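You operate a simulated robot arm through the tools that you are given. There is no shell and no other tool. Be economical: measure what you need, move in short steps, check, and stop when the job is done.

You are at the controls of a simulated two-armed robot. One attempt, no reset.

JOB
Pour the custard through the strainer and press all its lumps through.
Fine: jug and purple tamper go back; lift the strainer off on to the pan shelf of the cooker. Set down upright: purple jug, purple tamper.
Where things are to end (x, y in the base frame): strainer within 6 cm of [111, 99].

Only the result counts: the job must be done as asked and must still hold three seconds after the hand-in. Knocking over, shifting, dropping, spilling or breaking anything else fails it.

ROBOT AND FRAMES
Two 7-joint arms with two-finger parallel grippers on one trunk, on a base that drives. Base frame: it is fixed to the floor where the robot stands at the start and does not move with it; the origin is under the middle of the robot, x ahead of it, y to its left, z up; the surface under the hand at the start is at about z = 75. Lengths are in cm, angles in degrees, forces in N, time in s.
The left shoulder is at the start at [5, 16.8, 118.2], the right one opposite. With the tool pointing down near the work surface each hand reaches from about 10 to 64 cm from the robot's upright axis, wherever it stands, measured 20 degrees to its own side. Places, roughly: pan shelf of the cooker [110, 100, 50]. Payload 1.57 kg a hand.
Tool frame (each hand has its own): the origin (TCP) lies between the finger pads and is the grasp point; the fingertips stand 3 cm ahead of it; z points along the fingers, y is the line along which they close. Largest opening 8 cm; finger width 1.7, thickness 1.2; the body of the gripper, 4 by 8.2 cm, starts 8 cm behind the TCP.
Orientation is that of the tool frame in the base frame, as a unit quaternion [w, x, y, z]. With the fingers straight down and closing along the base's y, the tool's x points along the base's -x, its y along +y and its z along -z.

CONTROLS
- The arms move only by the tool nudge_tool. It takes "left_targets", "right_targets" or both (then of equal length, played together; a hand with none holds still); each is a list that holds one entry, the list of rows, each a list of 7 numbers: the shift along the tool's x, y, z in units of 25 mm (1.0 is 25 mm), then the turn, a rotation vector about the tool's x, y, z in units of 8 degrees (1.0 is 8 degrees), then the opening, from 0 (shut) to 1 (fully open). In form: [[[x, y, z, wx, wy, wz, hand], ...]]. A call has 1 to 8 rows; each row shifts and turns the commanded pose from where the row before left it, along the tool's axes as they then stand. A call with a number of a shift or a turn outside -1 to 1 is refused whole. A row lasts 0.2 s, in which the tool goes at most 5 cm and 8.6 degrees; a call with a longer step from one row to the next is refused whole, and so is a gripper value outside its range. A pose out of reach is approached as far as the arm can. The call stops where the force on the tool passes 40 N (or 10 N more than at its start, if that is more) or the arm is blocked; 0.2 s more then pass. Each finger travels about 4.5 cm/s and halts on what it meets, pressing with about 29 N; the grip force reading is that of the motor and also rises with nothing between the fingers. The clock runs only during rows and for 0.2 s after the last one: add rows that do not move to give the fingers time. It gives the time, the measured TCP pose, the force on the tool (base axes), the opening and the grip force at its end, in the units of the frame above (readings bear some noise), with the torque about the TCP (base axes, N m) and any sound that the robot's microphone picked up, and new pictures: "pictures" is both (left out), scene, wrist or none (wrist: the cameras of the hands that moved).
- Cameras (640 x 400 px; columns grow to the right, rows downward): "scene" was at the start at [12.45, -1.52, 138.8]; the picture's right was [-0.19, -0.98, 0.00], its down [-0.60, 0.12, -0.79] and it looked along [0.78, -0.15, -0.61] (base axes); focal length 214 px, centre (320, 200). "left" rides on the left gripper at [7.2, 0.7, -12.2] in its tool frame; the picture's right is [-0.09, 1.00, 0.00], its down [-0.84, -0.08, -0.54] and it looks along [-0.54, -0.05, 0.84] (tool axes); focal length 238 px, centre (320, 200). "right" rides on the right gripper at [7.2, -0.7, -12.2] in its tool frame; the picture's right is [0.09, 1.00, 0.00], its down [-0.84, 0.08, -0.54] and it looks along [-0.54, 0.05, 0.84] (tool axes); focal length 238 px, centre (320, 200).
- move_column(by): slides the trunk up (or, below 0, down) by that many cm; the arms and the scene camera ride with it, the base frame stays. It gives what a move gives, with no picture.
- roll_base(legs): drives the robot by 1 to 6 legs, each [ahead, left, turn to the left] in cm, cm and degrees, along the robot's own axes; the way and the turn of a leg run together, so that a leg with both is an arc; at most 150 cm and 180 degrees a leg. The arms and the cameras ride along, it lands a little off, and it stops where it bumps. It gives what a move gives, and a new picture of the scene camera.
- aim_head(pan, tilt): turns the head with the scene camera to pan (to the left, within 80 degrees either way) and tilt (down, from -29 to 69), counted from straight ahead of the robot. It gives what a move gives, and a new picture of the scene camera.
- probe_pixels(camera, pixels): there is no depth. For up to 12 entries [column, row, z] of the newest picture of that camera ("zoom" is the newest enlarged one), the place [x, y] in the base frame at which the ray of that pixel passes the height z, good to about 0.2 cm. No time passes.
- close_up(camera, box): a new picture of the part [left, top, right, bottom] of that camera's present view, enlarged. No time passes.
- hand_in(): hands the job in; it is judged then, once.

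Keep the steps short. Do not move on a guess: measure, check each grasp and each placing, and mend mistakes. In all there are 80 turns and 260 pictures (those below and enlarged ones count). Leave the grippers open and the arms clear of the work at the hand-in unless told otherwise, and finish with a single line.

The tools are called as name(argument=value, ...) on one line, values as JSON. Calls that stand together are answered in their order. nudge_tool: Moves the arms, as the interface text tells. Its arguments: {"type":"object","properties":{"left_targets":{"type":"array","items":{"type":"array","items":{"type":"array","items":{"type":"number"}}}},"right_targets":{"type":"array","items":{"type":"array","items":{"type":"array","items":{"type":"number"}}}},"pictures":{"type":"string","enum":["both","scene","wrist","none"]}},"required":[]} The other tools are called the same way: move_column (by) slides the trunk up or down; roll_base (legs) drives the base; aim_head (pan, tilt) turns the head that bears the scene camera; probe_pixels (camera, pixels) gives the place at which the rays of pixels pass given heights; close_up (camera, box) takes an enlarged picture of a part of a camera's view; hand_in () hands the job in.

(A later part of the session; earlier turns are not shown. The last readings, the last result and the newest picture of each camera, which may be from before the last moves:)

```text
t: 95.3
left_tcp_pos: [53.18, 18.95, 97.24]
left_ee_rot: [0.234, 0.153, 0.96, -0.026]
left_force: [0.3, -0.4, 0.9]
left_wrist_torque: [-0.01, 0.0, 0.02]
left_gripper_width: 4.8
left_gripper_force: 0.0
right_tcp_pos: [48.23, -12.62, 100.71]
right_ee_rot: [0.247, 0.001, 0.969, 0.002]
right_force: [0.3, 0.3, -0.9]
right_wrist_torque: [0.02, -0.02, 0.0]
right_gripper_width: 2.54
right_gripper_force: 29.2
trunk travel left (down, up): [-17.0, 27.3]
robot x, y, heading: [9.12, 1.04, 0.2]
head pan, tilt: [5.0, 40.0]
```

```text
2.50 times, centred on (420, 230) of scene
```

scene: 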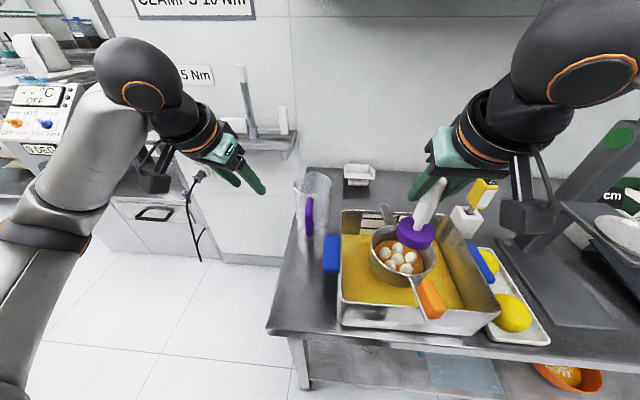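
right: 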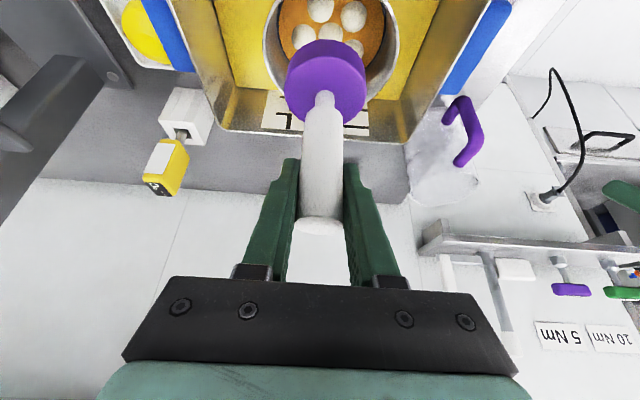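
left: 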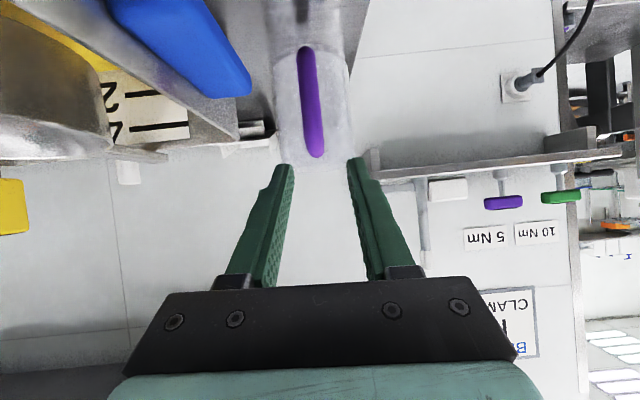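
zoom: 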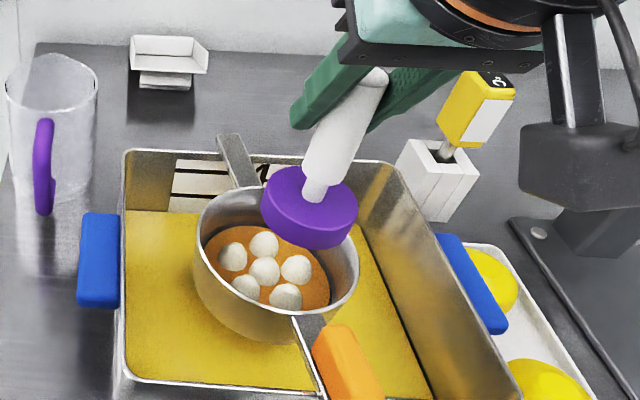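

Over the strainer. First press at the centre: down to the lumps, then slowly.

nudge_tool(right_targets=[[[-0.21, 0.24, 0.11, 0, 0, 0, 0], [0.405, 0, 0.747, 0, 0, 0, 0], [0.405, 0, 0.747, 0, 0, 0, 0], [0.405, 0, 0.747, 0, 0, 0, 0], [0.405, 0, 0.747, 0, 0, 0, 0], [0.115, 0, 0.21, 0, 0, 0, 0], [0.115, 0, 0.21, 0, 0, 0, 0], [0.115, 0, 0.21, 0, 0, 0, 0]]], pictures="none")

nudge_tool(right_targets=[[[0.115, 0, 0.21, 0, 0, 0, 0], [0.115, 0, 0.21, 0, 0, 0, 0], [0, 0, 0, 0, 0, 0, 0]]], pictures="both")

close_up(camera="scene", box=[330, 150, 510, 310])

```text
t: 97.3
left_tcp_pos: [53.08, 18.92, 97.34]
left_ee_rot: [0.234, 0.153, 0.96, -0.025]
left_force: [0.2, -0.1, -1.1]
left_wrist_torque: [0.02, -0.01, 0.01]
left_gripper_width: 4.78
left_gripper_force: 0.1
right_tcp_pos: [49.2, -11.77, 91.21]
right_ee_rot: [0.257, 0.0, 0.966, 0.004]
right_force: [-2.1, -1.5, 13.9]
right_wrist_torque: [-0.05, 0.5, 0.0]
right_gripper_width: 2.54
right_gripper_force: 29.3
trunk travel left (down, up): [-17.0, 27.3]
robot x, y, heading: [8.8, 0.73, 0.1]
head pan, tilt: [5.0, 40.0]
stopped in row 8 (right hand): the force on the tool passed its limit at 42 N (the readings are from after the stop); the commanded pose is now the measured one
```

```text
t: 97.8
left_tcp_pos: [53.08, 19.05, 97.19]
left_ee_rot: [0.233, 0.153, 0.96, -0.026]
left_force: [0.4, 0.2, 0.5]
left_wrist_torque: [-0.01, -0.02, -0.01]
left_gripper_width: 4.79
left_gripper_force: 0.1
right_tcp_pos: [49.43, -11.74, 91.19]
right_ee_rot: [0.265, 0.002, 0.964, 0.005]
right_force: [-1.1, -0.3, 11.7]
right_wrist_torque: [-0.15, 0.09, -0.04]
right_gripper_width: 2.58
right_gripper_force: 29.2
trunk travel left (down, up): [-17.0, 27.3]
robot x, y, heading: [9.03, 1.14, 0.3]
head pan, tilt: [5.0, 40.0]
stopped in row 2 (right hand): the force on the tool passed its limit at 44 N (the readings are from after the stop); the commanded pose is now the measured one
```

scene: 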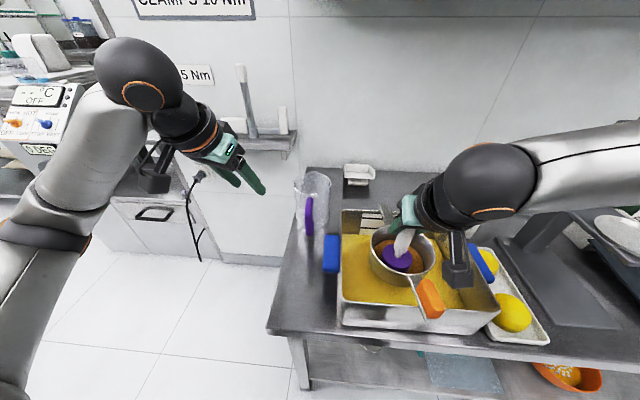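
right: 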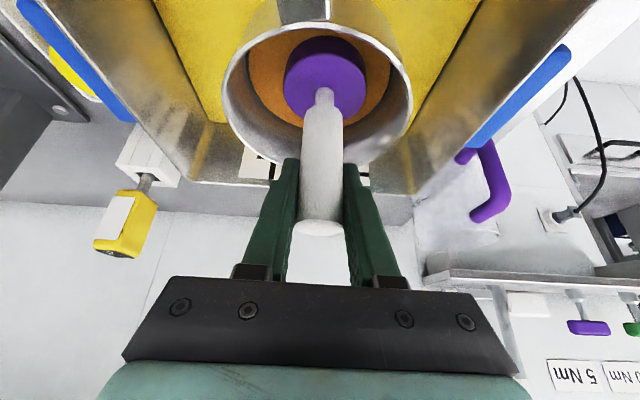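

```text
2.50 times, centred on (420, 230) of scene
```

zoom: 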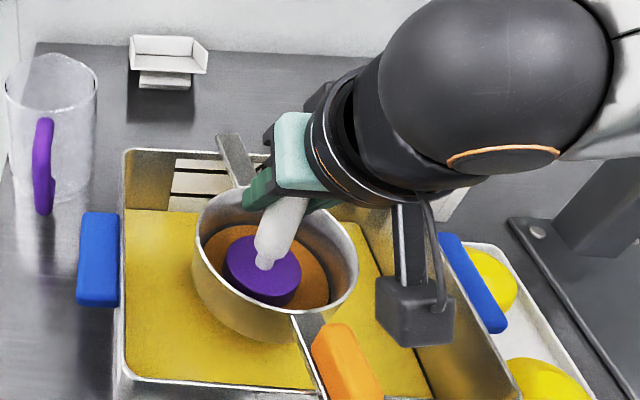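

Pressed with over 40 N, and no lumps are visible around the disc. Lifting 8 cm and looking inside.

nudge_tool(right_targets=[[[-0.38, 0, -0.7, 0, 0.25, 0, 0], [-0.38, 0, -0.7, 0, 0, 0, 0], [-0.38, 0, -0.7, 0, 0, 0, 0], [-0.38, 0, -0.7, 0, 0, 0, 0], [-0.5, 0, 0.27, 0, 0, 0, 0], [-0.5, 0, 0.27, 0, 0, 0, 0]]], pictures="both")

close_up(camera="scene", box=[350, 200, 450, 290])

```text
t: 99.2
left_tcp_pos: [53.17, 18.9, 97.18]
left_ee_rot: [0.232, 0.152, 0.96, -0.025]
left_force: [-0.1, -0.4, 0.2]
left_wrist_torque: [-0.02, 0.04, -0.01]
left_gripper_width: 4.77
left_gripper_force: 0.0
right_tcp_pos: [52.2, -11.85, 98.83]
right_ee_rot: [0.244, 0.001, 0.97, 0.005]
right_force: [0.2, 1.0, -1.5]
right_wrist_torque: [0.01, -0.03, -0.04]
right_gripper_width: 2.54
right_gripper_force: 28.9
trunk travel left (down, up): [-17.0, 27.3]
robot x, y, heading: [8.89, 1.06, 0.1]
head pan, tilt: [5.0, 40.0]
```

scene: 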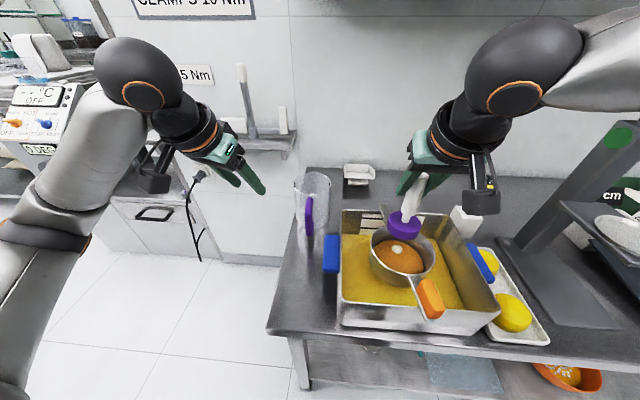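
right: 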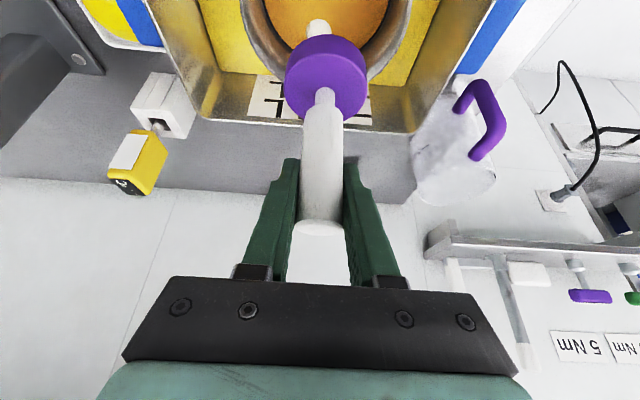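

```text
4.44 times, centred on (400, 245) of scene
```

zoom: 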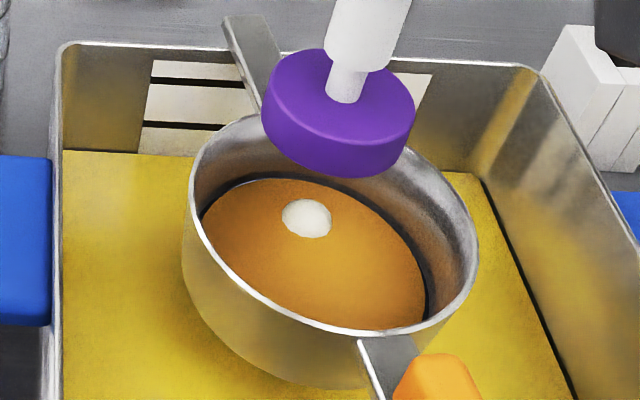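

Five are through; one remains at zoom (307,218). Measuring it.

probe_pixels(camera="scene", pixels=[[397, 249.5, 82], [397, 249.5, 81], [397, 249.5, 80], [402.8, 249.2, 86]])

probe_pixels(camera="right", pixels=[[318, 28, 82], [318, 28, 81], [318, 28, 80]])

```text
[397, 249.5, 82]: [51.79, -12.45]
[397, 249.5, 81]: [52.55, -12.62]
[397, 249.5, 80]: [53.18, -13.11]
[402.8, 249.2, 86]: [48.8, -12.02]
```

```text
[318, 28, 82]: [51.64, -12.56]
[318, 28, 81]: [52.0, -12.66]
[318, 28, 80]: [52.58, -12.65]
```

The last lump is at (51.9, −12.6). Pressing there with the disc centred at about (50.7, −12.4).

nudge_tool(right_targets=[[[0.49, -0.24, -0.27, 0, 0, 0, 0], [0.42, 0, 0.773, 0, 0, 0, 0], [0.42, 0, 0.773, 0, 0, 0, 0], [0.42, 0, 0.773, 0, 0, 0, 0], [0.12, 0, 0.22, 0, 0, 0, 0], [0.12, 0, 0.22, 0, 0, 0, 0], [0.12, 0, 0.22, 0, 0, 0, 0], [0.12, 0, 0.22, 0, 0, 0, 0]]], pictures="none")

nudge_tool(right_targets=[[[0.1, 0, 0.18, 0, 0, 0, 0], [0.1, 0, 0.18, 0, 0, 0, 0], [0, 0, 0, 0, 0, 0, 0]]], pictures="none")

nudge_tool(right_targets=[[[-0.38, 0, -0.7, 0, 0, 0, 0], [-0.38, 0, -0.7, 0, 0, 0, 0], [-0.38, 0, -0.7, 0, 0, 0, 0], [-0.38, 0, -0.7, 0, 0, 0, 0], [-0.75, 0, 0, 0, 0, 0, 0], [-0.75, 0, 0, 0, 0, 0, 0]]], pictures="both")

close_up(camera="scene", box=[350, 200, 450, 290])

```text
t: 100.9
left_tcp_pos: [53.13, 18.94, 97.15]
left_ee_rot: [0.233, 0.153, 0.96, -0.025]
left_force: [0.0, -0.9, 0.1]
left_wrist_torque: [0.0, -0.03, 0.01]
left_gripper_width: 4.77
left_gripper_force: 0.2
right_tcp_pos: [51.05, -12.21, 91.19]
right_ee_rot: [0.256, 0.0, 0.967, 0.006]
right_force: [-0.4, -0.2, 11.7]
right_wrist_torque: [-0.08, -0.23, -0.02]
right_gripper_width: 2.54
right_gripper_force: 29.5
trunk travel left (down, up): [-17.0, 27.3]
robot x, y, heading: [8.86, 0.69, 0.4]
head pan, tilt: [5.0, 40.0]
stopped in row 8 (right hand): the force on the tool passed its limit at 46 N (the readings are from after the stop); the commanded pose is now the measured one
```

```text
t: 101.3
left_tcp_pos: [53.08, 19.04, 97.23]
left_ee_rot: [0.232, 0.154, 0.96, -0.025]
left_force: [0.9, -0.5, -0.1]
left_wrist_torque: [0.0, 0.03, 0.01]
left_gripper_width: 4.8
left_gripper_force: 0.1
right_tcp_pos: [51.35, -12.07, 91.24]
right_ee_rot: [0.264, 0.0, 0.965, 0.007]
right_force: [0.7, 0.0, 13.0]
right_wrist_torque: [-0.08, -0.16, -0.06]
right_gripper_width: 2.51
right_gripper_force: 29.1
trunk travel left (down, up): [-17.0, 27.3]
robot x, y, heading: [8.59, 1.22, 0.0]
head pan, tilt: [5.0, 40.0]
stopped in row 2 (right hand): the force on the tool passed its limit at 47 N (the readings are from after the stop); the commanded pose is now the measured one
```

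```text
t: 102.8
left_tcp_pos: [53.15, 18.93, 97.24]
left_ee_rot: [0.233, 0.153, 0.96, -0.025]
left_force: [0.1, -0.4, 0.8]
left_wrist_torque: [0.03, -0.03, 0.01]
left_gripper_width: 4.79
left_gripper_force: 0.0
right_tcp_pos: [54.26, -12.37, 100.64]
right_ee_rot: [0.26, 0.001, 0.966, 0.007]
right_force: [0.2, -0.4, -1.0]
right_wrist_torque: [0.04, -0.02, 0.02]
right_gripper_width: 2.55
right_gripper_force: 28.7
trunk travel left (down, up): [-17.0, 27.3]
robot x, y, heading: [9.13, 0.84, -0.2]
head pan, tilt: [5.0, 40.0]
```

scene: 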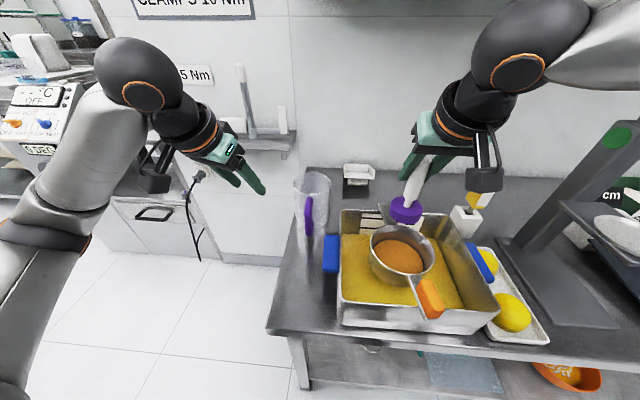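
right: 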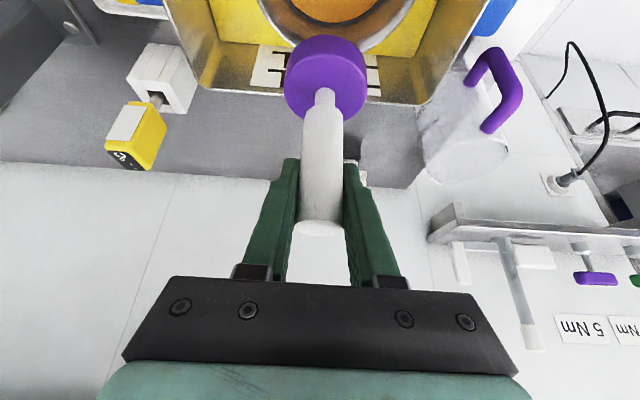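

```text
4.44 times, centred on (400, 245) of scene
```

zoom: 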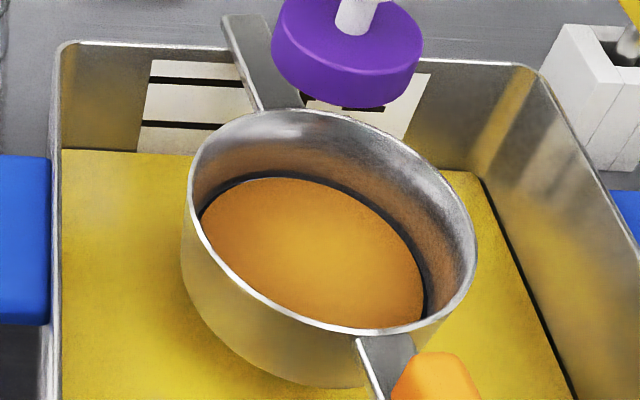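

All six lumps are through. Returning the tamper: traverse back, then down to just above its spot.

nudge_tool(right_targets=[[[-0.751, -0.383, 0.436, 0, 0, 0, 0], [-0.751, -0.383, 0.436, 0, 0, 0, 0], [-0.751, -0.383, 0.436, 0, 0, 0, 0], [-0.751, -0.383, 0.436, 0, 0, 0, 0], [-0.751, -0.383, 0.436, 0, 0, 0, 0], [-0.751, -0.383, 0.436, 0, 0, 0, 0], [-0.751, -0.383, 0.436, 0, 0, 0, 0]]], pictures="none")

nudge_tool(right_targets=[[[0.456, 0, 0.787, 0, 0, 0, 0], [0.456, 0, 0.787, 0, 0, 0, 0], [0.456, 0, 0.787, 0, 0, 0, 0], [0.456, 0, 0.787, 0, 0, 0, 0], [0.456, 0, 0.787, 0, 0, 0, 0], [0.456, 0, 0.787, 0, 0, 0, 0]]], pictures="wrist")

```text
t: 104.3
left_tcp_pos: [53.11, 18.97, 97.21]
left_ee_rot: [0.233, 0.153, 0.96, -0.026]
left_force: [0.0, 0.0, 0.3]
left_wrist_torque: [0.0, 0.01, -0.01]
left_gripper_width: 4.82
left_gripper_force: 0.1
right_tcp_pos: [68.36, -18.69, 100.75]
right_ee_rot: [0.26, 0.001, 0.966, 0.006]
right_force: [0.7, 0.1, -1.6]
right_wrist_torque: [-0.02, 0.02, -0.02]
right_gripper_width: 2.54
right_gripper_force: 29.2
right hand out of reach, approached as far as the arm can: row 7
trunk travel left (down, up): [-17.0, 27.3]
robot x, y, heading: [9.13, 1.02, 0.2]
head pan, tilt: [5.0, 40.0]
```

```text
t: 105.8
left_tcp_pos: [53.18, 18.98, 97.23]
left_ee_rot: [0.232, 0.153, 0.96, -0.025]
left_force: [-0.3, 0.8, 1.0]
left_wrist_torque: [-0.04, -0.03, 0.01]
left_gripper_width: 4.81
left_gripper_force: 0.0
right_tcp_pos: [68.38, -18.34, 87.04]
right_ee_rot: [0.26, 0.0, 0.965, 0.007]
right_force: [0.0, 0.5, -1.7]
right_wrist_torque: [-0.02, 0.01, 0.0]
right_gripper_width: 2.53
right_gripper_force: 29.2
trunk travel left (down, up): [-17.0, 27.3]
robot x, y, heading: [8.56, 0.71, 0.0]
head pan, tilt: [5.0, 40.0]
```

right: 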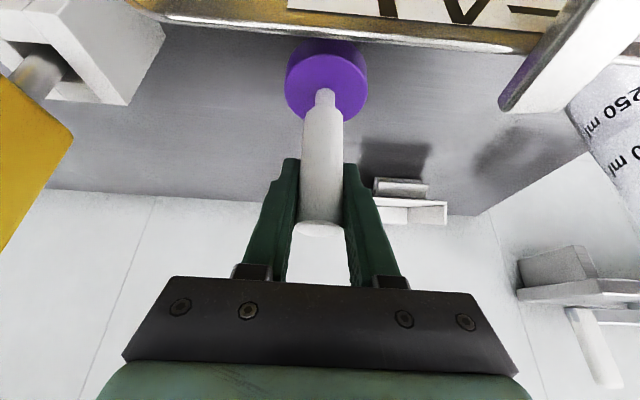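

Correcting 1 cm in x and 0.7 cm in y, lowering to the table, releasing and retreating.

nudge_tool(right_targets=[[[-0.35, -0.28, 0.2, 0, 0, 0, 0], [0.2, 0, 0.346, 0, 0, 0, 0], [0.14, 0, 0.242, 0, 0, 0, 0], [0.06, 0, 0.104, 0, 0, 0, 0], [0, 0, 0, 0, 0, 0, 0]]], pictures="none")

nudge_tool(right_targets=[[[0, 0, 0, 0, 0, 0, 0.4], [0, 0, 0, 0, 0, 0, 0.6], [0, 0, 0, 0, 0, 0, 0.6], [0, 0, -0.6, 0, 0, 0, 0.6], [0, 0, -1, 0, 0, 0, 0.6], [0, 0, -1, 0, 0, 0, 0.6], [0, 0, -1, 0, 0, 0, 0.6], [0, 0, -1, 0, 0, 0, 0.6]]], pictures="both")

close_up(camera="scene", box=[290, 150, 510, 330])

```text
t: 107.0
left_tcp_pos: [53.15, 18.95, 97.31]
left_ee_rot: [0.232, 0.154, 0.96, -0.026]
left_force: [0.7, 0.0, 0.9]
left_wrist_torque: [0.01, 0.01, -0.02]
left_gripper_width: 4.82
left_gripper_force: 0.1
right_tcp_pos: [69.52, -19.15, 84.95]
right_ee_rot: [0.261, 0.001, 0.965, 0.007]
right_force: [-0.4, 1.0, -2.4]
right_wrist_torque: [0.0, -0.01, 0.01]
right_gripper_width: 2.53
right_gripper_force: 29.6
trunk travel left (down, up): [-17.0, 27.3]
robot x, y, heading: [9.2, 0.67, 0.3]
head pan, tilt: [5.0, 40.0]
```

```text
t: 108.8
left_tcp_pos: [53.14, 19.1, 97.33]
left_ee_rot: [0.233, 0.154, 0.96, -0.025]
left_force: [0.0, 0.3, 0.1]
left_wrist_torque: [0.0, 0.01, -0.04]
left_gripper_width: 4.77
left_gripper_force: 0.0
right_tcp_pos: [63.56, -19.17, 94.85]
right_ee_rot: [0.26, 0.001, 0.966, 0.007]
right_force: [0.2, 0.3, -0.2]
right_wrist_torque: [0.0, -0.05, 0.03]
right_gripper_width: 4.82
right_gripper_force: 0.0
trunk travel left (down, up): [-17.0, 27.3]
robot x, y, heading: [9.28, 0.85, 0.2]
head pan, tilt: [5.0, 40.0]
```

scene: 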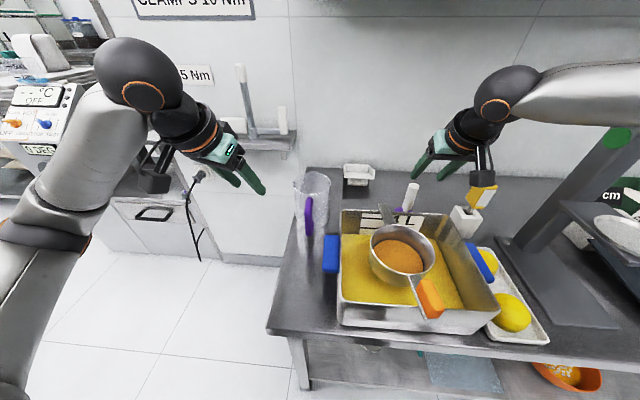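
right: 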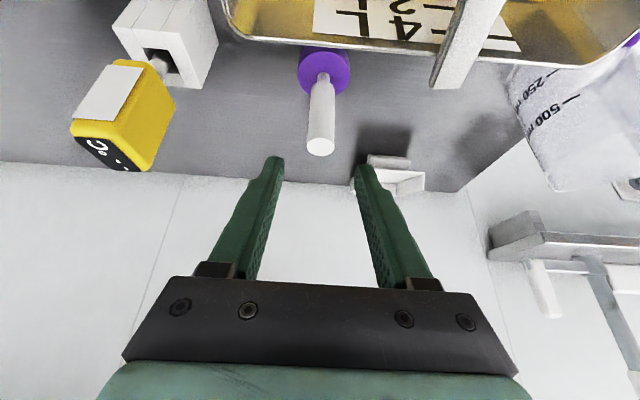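

```text
2.22 times, centred on (400, 240) of scene
```

zoom: 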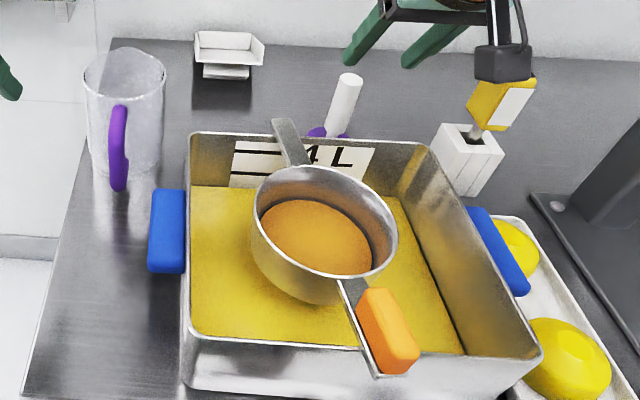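

Tamper is back upright. Next comes the strainer by its orange handle. Measuring the handle in this picture, then pulling the right hand up and back, pitching to ~44°, and rolling back 12 cm.

probe_pixels(camera="scene", pixels=[[434.5, 316, 87], [420, 283, 87], [428, 299, 87.5], [420, 300, 87], [436, 298, 87]])

nudge_tool(right_targets=[[[0, 0, -1, 0, 0, 0, 0.6], [0, 0, -1, 0, 0, 0, 0.6], [0, 0, -1, 0, 0, 0, 0.6], [0, 0, -1, 0, 0, 0, 0.6], [0, 0, 0, 0, -1, 0, 0.6], [0, 0, 0, 0, -1, 0, 0.6]]], pictures="none")

roll_base(legs=[[-14, 0, 0]])

close_up(camera="right", box=[220, 0, 420, 160])

close_up(camera="scene", box=[320, 180, 480, 300])

```text
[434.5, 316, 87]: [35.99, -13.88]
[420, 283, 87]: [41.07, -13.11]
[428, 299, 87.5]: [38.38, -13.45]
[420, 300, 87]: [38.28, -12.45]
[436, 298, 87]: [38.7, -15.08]
```

```text
t: 110.2
left_tcp_pos: [53.18, 18.95, 97.17]
left_ee_rot: [0.233, 0.154, 0.96, -0.025]
left_force: [0.7, 0.1, 0.3]
left_wrist_torque: [0.0, -0.01, -0.02]
left_gripper_width: 4.79
left_gripper_force: 0.1
right_tcp_pos: [58.49, -19.27, 103.59]
right_ee_rot: [0.392, 0.001, 0.92, 0.008]
right_force: [-0.2, -0.6, 0.7]
right_wrist_torque: [0.0, -0.01, 0.0]
right_gripper_width: 4.82
right_gripper_force: 0.0
trunk travel left (down, up): [-17.0, 27.3]
robot x, y, heading: [9.42, 0.64, 0.2]
head pan, tilt: [5.0, 40.0]
```

```text
t: 111.5
left_tcp_pos: [39.14, 18.92, 97.3]
left_ee_rot: [0.231, 0.153, 0.96, -0.025]
left_force: [-0.7, -1.5, 0.1]
left_wrist_torque: [0.04, -0.04, 0.0]
left_gripper_width: 4.81
left_gripper_force: 0.0
right_tcp_pos: [44.55, -19.21, 103.6]
right_ee_rot: [0.393, 0.001, 0.92, 0.007]
right_force: [0.1, 0.5, 0.7]
right_wrist_torque: [-0.02, -0.01, 0.02]
right_gripper_width: 4.79
right_gripper_force: 0.1
trunk travel left (down, up): [-17.0, 27.3]
robot x, y, heading: [-5.39, 0.88, -0.0]
head pan, tilt: [5.0, 40.0]
```

scene: 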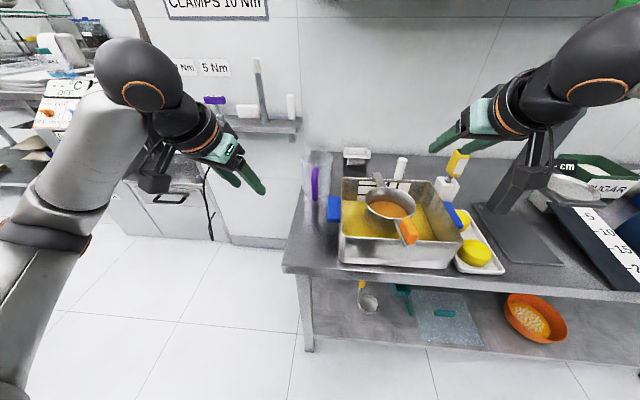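

```text
2.50 times, centred on (320, 80) of right
```

zoom: 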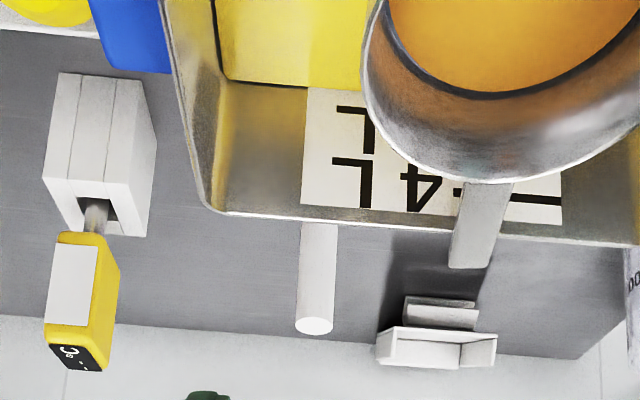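

```text
3.33 times, centred on (400, 240) of scene
```

zoom: 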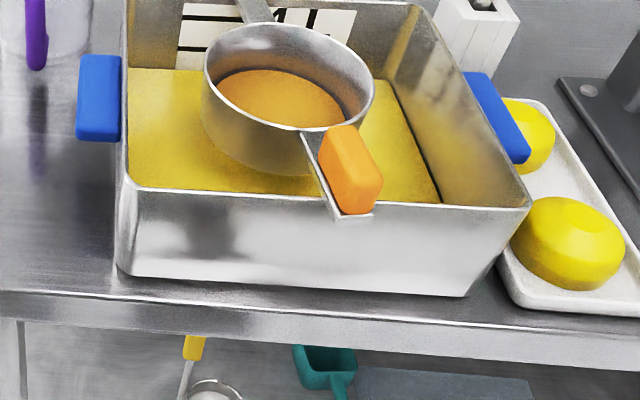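

The orange handle is centred at (38.5, −13.5), heading about +8°. Moving to the pre-grasp behind and above it, yawed +8°.

nudge_tool(right_targets=[[[1, 0.333, -0.09, 0, 0, 0, 0.6], [1, 0.333, -0.09, 0, 0, 0, 0.6], [1, 0.333, -0.09, 0, 0, 0, 0.6], [1, 0.333, -0.09, 0, 0, 0, 0.6], [1, 0.333, -0.09, 0, 0, 0, 0.6], [1, 0.333, -0.09, 0, 0, 0, 0.6], [0, 0, 0.5, -0.723, 0, -0.691, 0.6], [0, 0, 0.8, 0, 0, 0, 0.6]]], pictures="both")

close_up(camera="right", box=[220, 60, 420, 220])

```text
t: 113.3
left_tcp_pos: [39.25, 18.87, 97.28]
left_ee_rot: [0.233, 0.153, 0.96, -0.024]
left_force: [-0.8, 0.0, 0.1]
left_wrist_torque: [0.0, -0.02, -0.02]
left_gripper_width: 4.8
left_gripper_force: 0.0
right_tcp_pos: [35.85, -13.76, 91.79]
right_ee_rot: [0.392, -0.063, 0.917, 0.034]
right_force: [0.4, 0.8, -0.3]
right_wrist_torque: [0.02, 0.0, 0.01]
right_gripper_width: 4.79
right_gripper_force: 0.0
right hand out of reach, approached as far as the arm can: row 6
trunk travel left (down, up): [-17.0, 27.3]
robot x, y, heading: [-5.04, 0.79, 0.2]
head pan, tilt: [5.0, 40.0]
```

scene: 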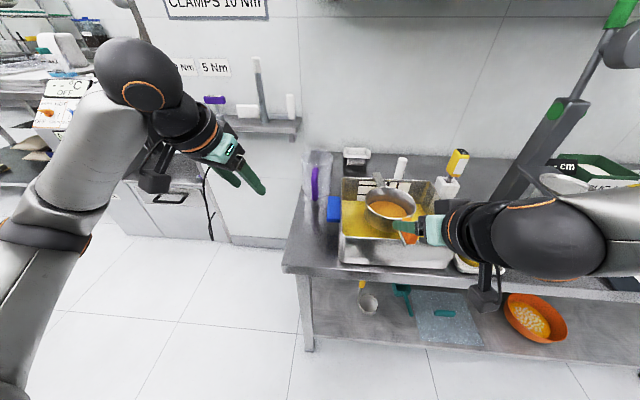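
right: 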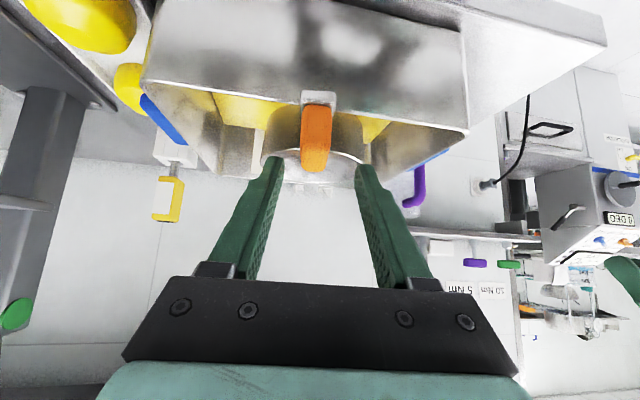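

```text
2.50 times, centred on (320, 140) of right
```

zoom: 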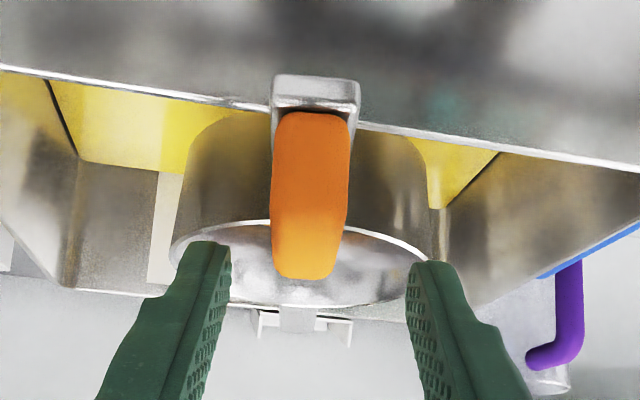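

Well aligned. Going in and closing, then a small 2 cm test lift.

nudge_tool(right_targets=[[[0.05, -0.01, 0.65, 0, 0, 0, 0.6], [0.05, -0.01, 0.65, 0, 0, 0, 0.6], [0.06, -0.01, 0.6, 0, 0, 0, 0.6], [0, 0, 0, 0, 0, 0, 0.2], [0, 0, 0, 0, 0, 0, 0], [0, 0, 0, 0, 0, 0, 0], [0, 0, 0, 0, 0, 0, 0]]], pictures="none")

nudge_tool(right_targets=[[[-0.1, 0, -0.1, 0, 0, 0, 0], [-0.2, 0, -0.19, 0, 0, 0, 0], [-0.29, 0, -0.276, 0, 0, 0, 0], [-0.29, 0, -0.276, 0, 0, 0, 0], [0, 0, 0, 0, 0, 0, 0]]], pictures="both")

close_up(camera="scene", box=[320, 170, 480, 300])

```text
t: 114.9
left_tcp_pos: [39.22, 18.89, 97.28]
left_ee_rot: [0.233, 0.153, 0.96, -0.026]
left_force: [0.2, 0.3, 0.1]
left_wrist_torque: [0.04, -0.01, -0.03]
left_gripper_width: 4.82
left_gripper_force: 0.0
right_tcp_pos: [39.19, -13.12, 88.15]
right_ee_rot: [0.391, -0.062, 0.917, 0.034]
right_force: [0.6, -0.3, 0.4]
right_wrist_torque: [0.07, -0.11, -0.04]
right_gripper_width: 2.33
right_gripper_force: 29.0
trunk travel left (down, up): [-17.0, 27.3]
robot x, y, heading: [-5.38, 0.99, -0.1]
head pan, tilt: [5.0, 40.0]
```

```text
t: 116.1
left_tcp_pos: [39.2, 19.04, 97.26]
left_ee_rot: [0.232, 0.154, 0.96, -0.025]
left_force: [0.7, -0.2, -0.2]
left_wrist_torque: [0.02, 0.04, 0.0]
left_gripper_width: 4.81
left_gripper_force: 0.2
right_tcp_pos: [39.17, -13.35, 91.17]
right_ee_rot: [0.391, -0.063, 0.918, 0.035]
right_force: [0.1, 0.0, -2.0]
right_wrist_torque: [-0.02, 0.16, -0.02]
right_gripper_width: 2.36
right_gripper_force: 29.0
trunk travel left (down, up): [-17.0, 27.3]
robot x, y, heading: [-4.94, 0.96, -0.1]
head pan, tilt: [5.0, 40.0]
```

scene: 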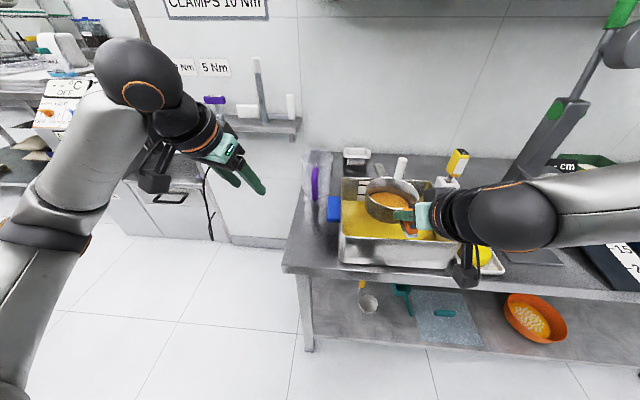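
right: 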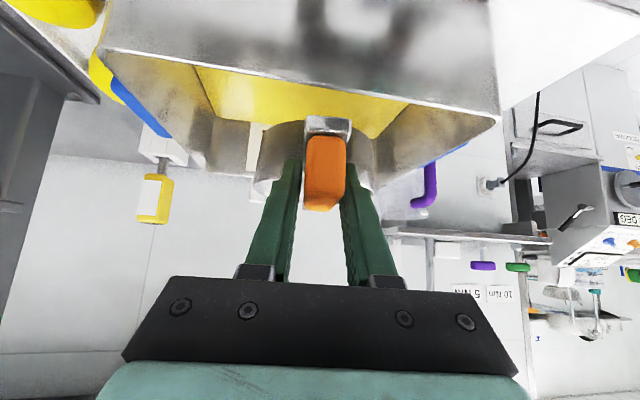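

```text
3.08 times, centred on (400, 235) of scene
```

zoom: 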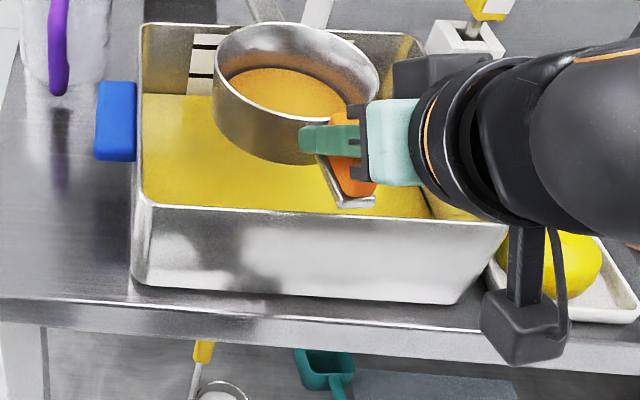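

Strainer is held (2 N) and clear. Let it drip 0.6 s over the pan, raise 10 cm, back out, drive left and look at the cooker.

nudge_tool(right_targets=[[[0, 0, 0, 0, 0, 0, 0], [0, 0, 0, 0, 0, 0, 0], [0, 0, 0, 0, 0, 0, 0], [-0.6, 0, -0.57, 0, 0, 0, 0], [-0.6, 0, -0.57, 0, 0, 0, 0], [-0.6, 0, -0.57, 0, 0, 0, 0], [-0.6, 0, -0.57, 0, 0, 0, 0], [-0.6, 0, -0.57, 0, 0, 0, 0]]], pictures="none")

roll_base(legs=[[-6, 0, 0], [0, 55, 0]])

aim_head(pan=20, tilt=30)

close_up(camera="scene", box=[200, 100, 520, 300])

```text
t: 117.9
left_tcp_pos: [39.17, 18.93, 97.29]
left_ee_rot: [0.233, 0.153, 0.96, -0.025]
left_force: [-1.0, 0.3, 0.4]
left_wrist_torque: [0.04, -0.02, 0.02]
left_gripper_width: 4.81
left_gripper_force: 0.0
right_tcp_pos: [39.27, -13.62, 101.39]
right_ee_rot: [0.391, -0.063, 0.918, 0.034]
right_force: [0.2, 0.3, -2.3]
right_wrist_torque: [-0.01, 0.15, 0.04]
right_gripper_width: 2.37
right_gripper_force: 28.8
trunk travel left (down, up): [-17.0, 27.3]
robot x, y, heading: [-5.34, 1.06, -0.0]
head pan, tilt: [5.0, 40.0]
```

```text
t: 123.8
left_tcp_pos: [33.02, 73.88, 97.2]
left_ee_rot: [0.232, 0.151, 0.961, -0.024]
left_force: [0.1, 0.2, -0.3]
left_wrist_torque: [-0.01, 0.02, -0.02]
left_gripper_width: 4.77
left_gripper_force: 0.0
right_tcp_pos: [33.19, 41.42, 101.34]
right_ee_rot: [0.392, -0.065, 0.917, 0.035]
right_force: [0.3, 0.1, -2.3]
right_wrist_torque: [-0.06, 0.13, 0.0]
right_gripper_width: 2.36
right_gripper_force: 28.9
trunk travel left (down, up): [-17.0, 27.3]
robot x, y, heading: [-11.25, 55.65, 0.6]
head pan, tilt: [5.0, 40.0]
```

scene: 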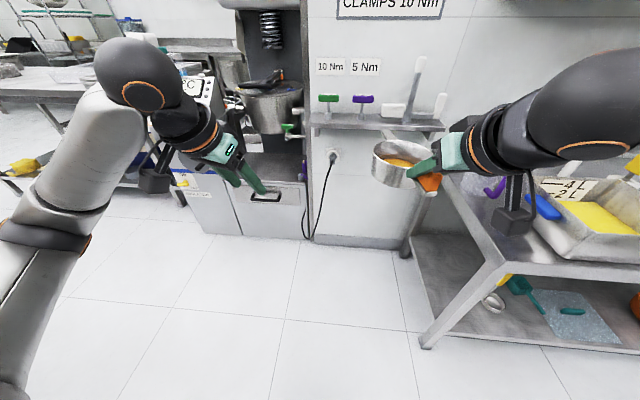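

```text
t: 124.5
left_tcp_pos: [32.96, 73.94, 97.31]
left_ee_rot: [0.233, 0.15, 0.961, -0.024]
left_force: [-0.6, 0.7, -0.1]
left_wrist_torque: [0.0, -0.02, -0.02]
left_gripper_width: 4.81
left_gripper_force: 0.0
right_tcp_pos: [33.16, 41.54, 101.3]
right_ee_rot: [0.391, -0.065, 0.917, 0.036]
right_force: [-0.4, 0.2, -2.2]
right_wrist_torque: [-0.04, 0.16, -0.02]
right_gripper_width: 2.36
right_gripper_force: 29.1
trunk travel left (down, up): [-17.0, 27.3]
robot x, y, heading: [-10.98, 55.91, 0.4]
head pan, tilt: [20.0, 30.0]
```

scene: 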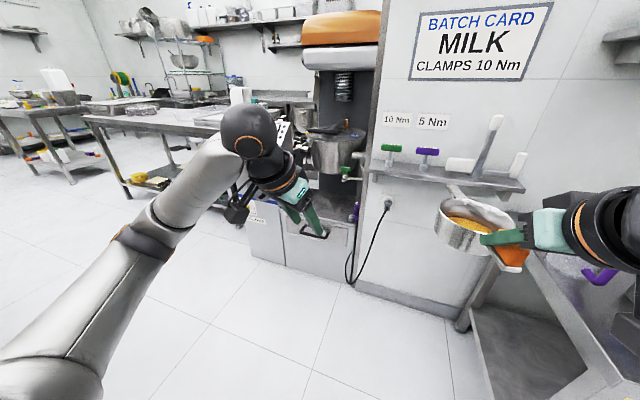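

```text
2.00 times, centred on (360, 200) of scene
```

zoom: 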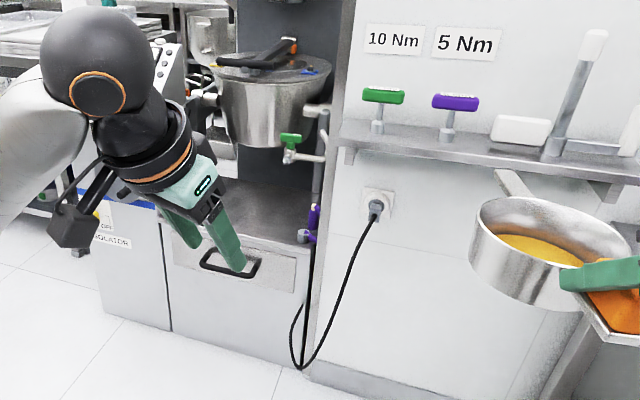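

I see the pan shelf: the metal deck under the kettle, above the drawer (zoom ≈(240,215)). Measuring its edges and possible obstacles.

probe_pixels(camera="scene", pixels=[[330, 229, 50], [349, 223, 50], [352, 196, 50], [310, 226, 50], [352, 284, 0], [286, 262, 0], [252, 258, 0], [128, 200, 0], [155, 265, 0], [330, 175, 75], [355, 220, 55], [362, 290, 0]])

nudge_tool(left_targets=[[[0.6, 0.2, -1, 0, 0.5, 0, 0.6], [0.6, 0.2, -1, 0, 0.5, 0, 0.6], [0.5, 0.2, -1, 0, 0.5, 0, 0.6], [0.5, 0.2, -1, 0, 0.5, 0, 0.6], [0.3, 0.2, -1, 0, 0, 0, 0.6], [0.3, 0.2, -1, 0, 0, 0, 0.6]]], pictures="none")

roll_base(legs=[[0, 35, 0], [38, 0, 0]])

aim_head(pan=0, tilt=35)

close_up(camera="scene", box=[180, 80, 500, 280])

```text
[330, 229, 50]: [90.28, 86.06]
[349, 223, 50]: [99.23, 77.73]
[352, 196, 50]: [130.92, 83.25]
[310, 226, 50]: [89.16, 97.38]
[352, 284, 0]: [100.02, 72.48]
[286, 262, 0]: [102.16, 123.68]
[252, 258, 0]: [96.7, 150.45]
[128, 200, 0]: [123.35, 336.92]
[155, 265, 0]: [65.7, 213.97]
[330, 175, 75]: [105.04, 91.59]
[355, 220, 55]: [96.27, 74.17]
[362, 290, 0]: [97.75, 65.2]
```

```text
t: 125.9
left_tcp_pos: [23.11, 79.9, 109.16]
left_ee_rot: [0.096, 0.153, 0.984, -0.004]
left_force: [0.8, 0.5, -0.2]
left_wrist_torque: [0.03, 0.02, 0.01]
left_gripper_width: 4.76
left_gripper_force: 0.1
right_tcp_pos: [33.2, 41.53, 101.27]
right_ee_rot: [0.392, -0.065, 0.917, 0.036]
right_force: [0.1, -0.4, -2.2]
right_wrist_torque: [0.03, 0.1, 0.01]
right_gripper_width: 2.32
right_gripper_force: 29.1
trunk travel left (down, up): [-17.0, 27.3]
robot x, y, heading: [-11.14, 55.69, 0.0]
head pan, tilt: [20.0, 30.0]
```

```text
t: 131.6
left_tcp_pos: [60.83, 115.52, 109.05]
left_ee_rot: [0.096, 0.154, 0.983, -0.004]
left_force: [-0.1, 0.2, -0.5]
left_wrist_torque: [-0.01, -0.02, 0.01]
left_gripper_width: 4.79
left_gripper_force: 0.0
right_tcp_pos: [70.7, 76.95, 101.4]
right_ee_rot: [0.391, -0.064, 0.918, 0.035]
right_force: [-0.9, 0.9, -2.8]
right_wrist_torque: [-0.01, 0.16, -0.03]
right_gripper_width: 2.34
right_gripper_force: 29.1
trunk travel left (down, up): [-17.0, 27.3]
robot x, y, heading: [26.06, 91.02, 0.2]
head pan, tilt: [20.0, 30.0]
```

scene: 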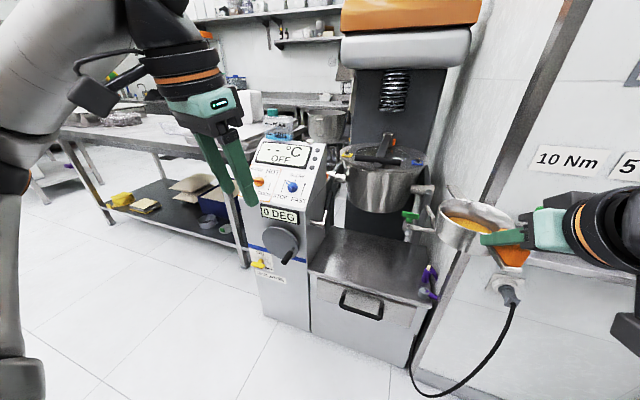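

```text
t: 132.4
left_tcp_pos: [60.67, 115.26, 109.03]
left_ee_rot: [0.097, 0.153, 0.983, -0.004]
left_force: [-0.1, 0.3, 0.5]
left_wrist_torque: [-0.02, -0.01, -0.03]
left_gripper_width: 4.81
left_gripper_force: 0.0
right_tcp_pos: [70.8, 76.89, 101.32]
right_ee_rot: [0.391, -0.064, 0.917, 0.035]
right_force: [0.4, 0.4, -2.7]
right_wrist_torque: [-0.03, 0.18, -0.02]
right_gripper_width: 2.35
right_gripper_force: 28.5
trunk travel left (down, up): [-17.0, 27.3]
robot x, y, heading: [26.66, 91.08, 0.0]
head pan, tilt: [0.0, 35.0]
```

scene: 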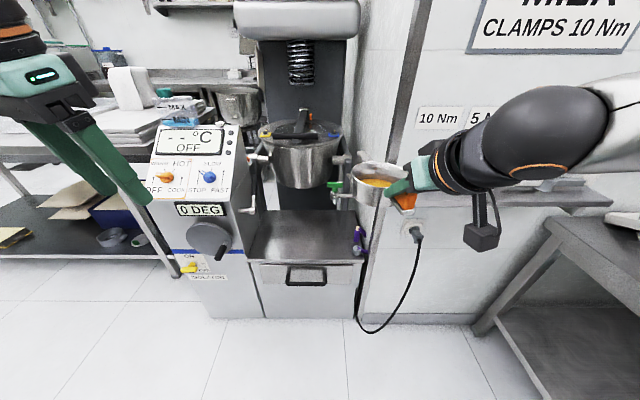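

```text
2.00 times, centred on (340, 180) of scene
```

zoom: 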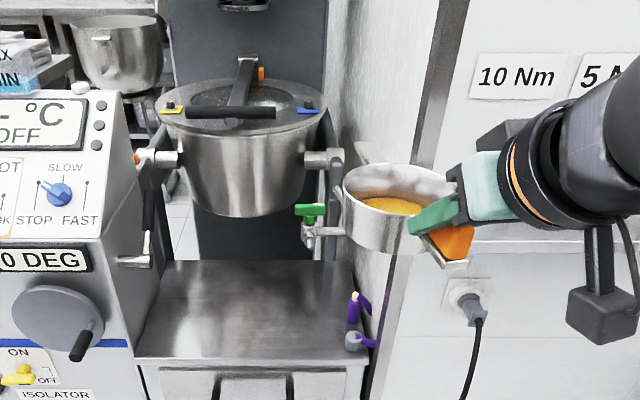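

The deck is clear under the kettle. Measuring its corners; then lowering trunk and right hand in front of the cooker and tucking the left hand.

probe_pixels(camera="scene", pixels=[[250, 260, 50], [361, 260, 50], [268, 211, 50], [355, 211, 50], [356, 245, 52], [356, 232, 57], [302, 188, 70], [302, 188, 78], [302, 188, 86], [213, 235, 75], [280, 139, 100], [328, 139, 100]])

move_column(by=-16.5)

nudge_tool(right_targets=[[[0.723, 0, 0.691, 0, 0, 0, 0], [0.723, 0, 0.691, 0, 0, 0, 0], [0.723, 0, 0.691, 0, 0, 0, 0], [0.723, 0, 0.691, 0, 0, 0, 0], [0.723, 0, 0.691, 0, 0, 0, 0], [0.723, 0, 0.691, 0, 0, 0, 0], [0.723, 0, 0.691, 0, 0, 0, 0], [0.723, 0, 0.691, 0, 0, 0, 0]]], left_targets=[[[0.6, 0.2, -1, 0, 0, 0, 0.6], [0.6, 0.2, -1, 0, 0, 0, 0.6], [0.6, 0.2, -1, 0, 0, 0, 0.6], [0.6, 0.2, -1, 0, 0, 0, 0.6], [0.3, 0.2, -1, 0, 0, 0, 0.6], [0.3, 0, -1, 0, 0, 0, 0.6], [0, 0, -1, 0, 0, 0, 0.6], [0, 0, 0, 0, 0, 0, 0.6]]], pictures="both")

```text
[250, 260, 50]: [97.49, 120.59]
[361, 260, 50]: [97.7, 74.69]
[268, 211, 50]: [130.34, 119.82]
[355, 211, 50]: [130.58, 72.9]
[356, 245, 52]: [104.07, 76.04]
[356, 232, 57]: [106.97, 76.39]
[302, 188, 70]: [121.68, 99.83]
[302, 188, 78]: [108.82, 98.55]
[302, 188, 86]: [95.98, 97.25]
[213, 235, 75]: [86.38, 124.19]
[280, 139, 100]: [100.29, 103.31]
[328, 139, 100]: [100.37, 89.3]
```

```text
t: 134.3
left_tcp_pos: [60.69, 115.5, 92.52]
left_ee_rot: [0.097, 0.153, 0.983, -0.003]
left_force: [0.8, -0.5, 0.1]
left_wrist_torque: [0.01, 0.0, 0.02]
left_gripper_width: 4.82
left_gripper_force: 0.0
right_tcp_pos: [70.71, 77.06, 84.89]
right_ee_rot: [0.391, -0.063, 0.918, 0.034]
right_force: [0.3, 1.2, -1.8]
right_wrist_torque: [-0.05, 0.17, -0.03]
right_gripper_width: 2.34
right_gripper_force: 28.8
trunk travel left (down, up): [-0.5, 43.8]
robot x, y, heading: [26.67, 91.17, 0.4]
head pan, tilt: [0.0, 35.0]
```

```text
t: 136.1
left_tcp_pos: [55.98, 116.78, 102.4]
left_ee_rot: [0.097, 0.155, 0.983, -0.004]
left_force: [0.2, 0.2, -1.0]
left_wrist_torque: [0.0, -0.02, 0.01]
left_gripper_width: 4.8
left_gripper_force: 0.0
left hand out of reach, approached as far as the arm can: row 4, 5, 6, 7
right_tcp_pos: [70.88, 77.43, 64.67]
right_ee_rot: [0.392, -0.064, 0.917, 0.035]
right_force: [1.3, 0.4, -3.1]
right_wrist_torque: [-0.01, 0.19, 0.0]
right_gripper_width: 2.35
right_gripper_force: 28.4
trunk travel left (down, up): [-0.5, 43.8]
robot x, y, heading: [26.36, 91.11, -0.1]
head pan, tilt: [0.0, 35.0]
```

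scene: 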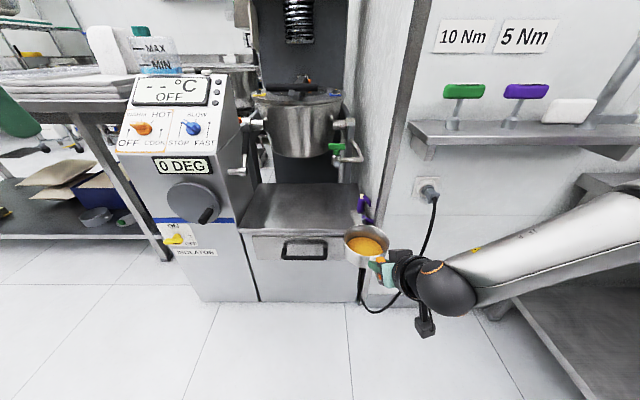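
right: 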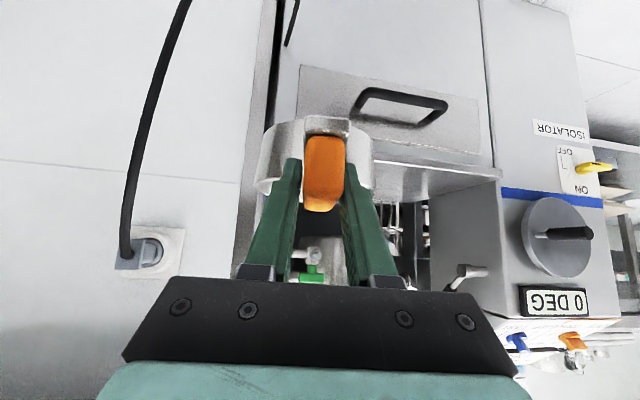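
left: 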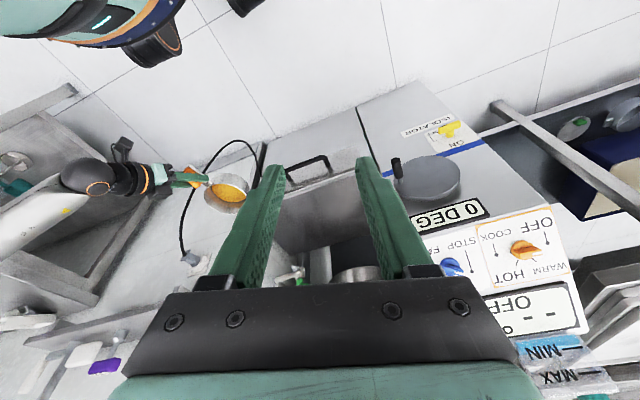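

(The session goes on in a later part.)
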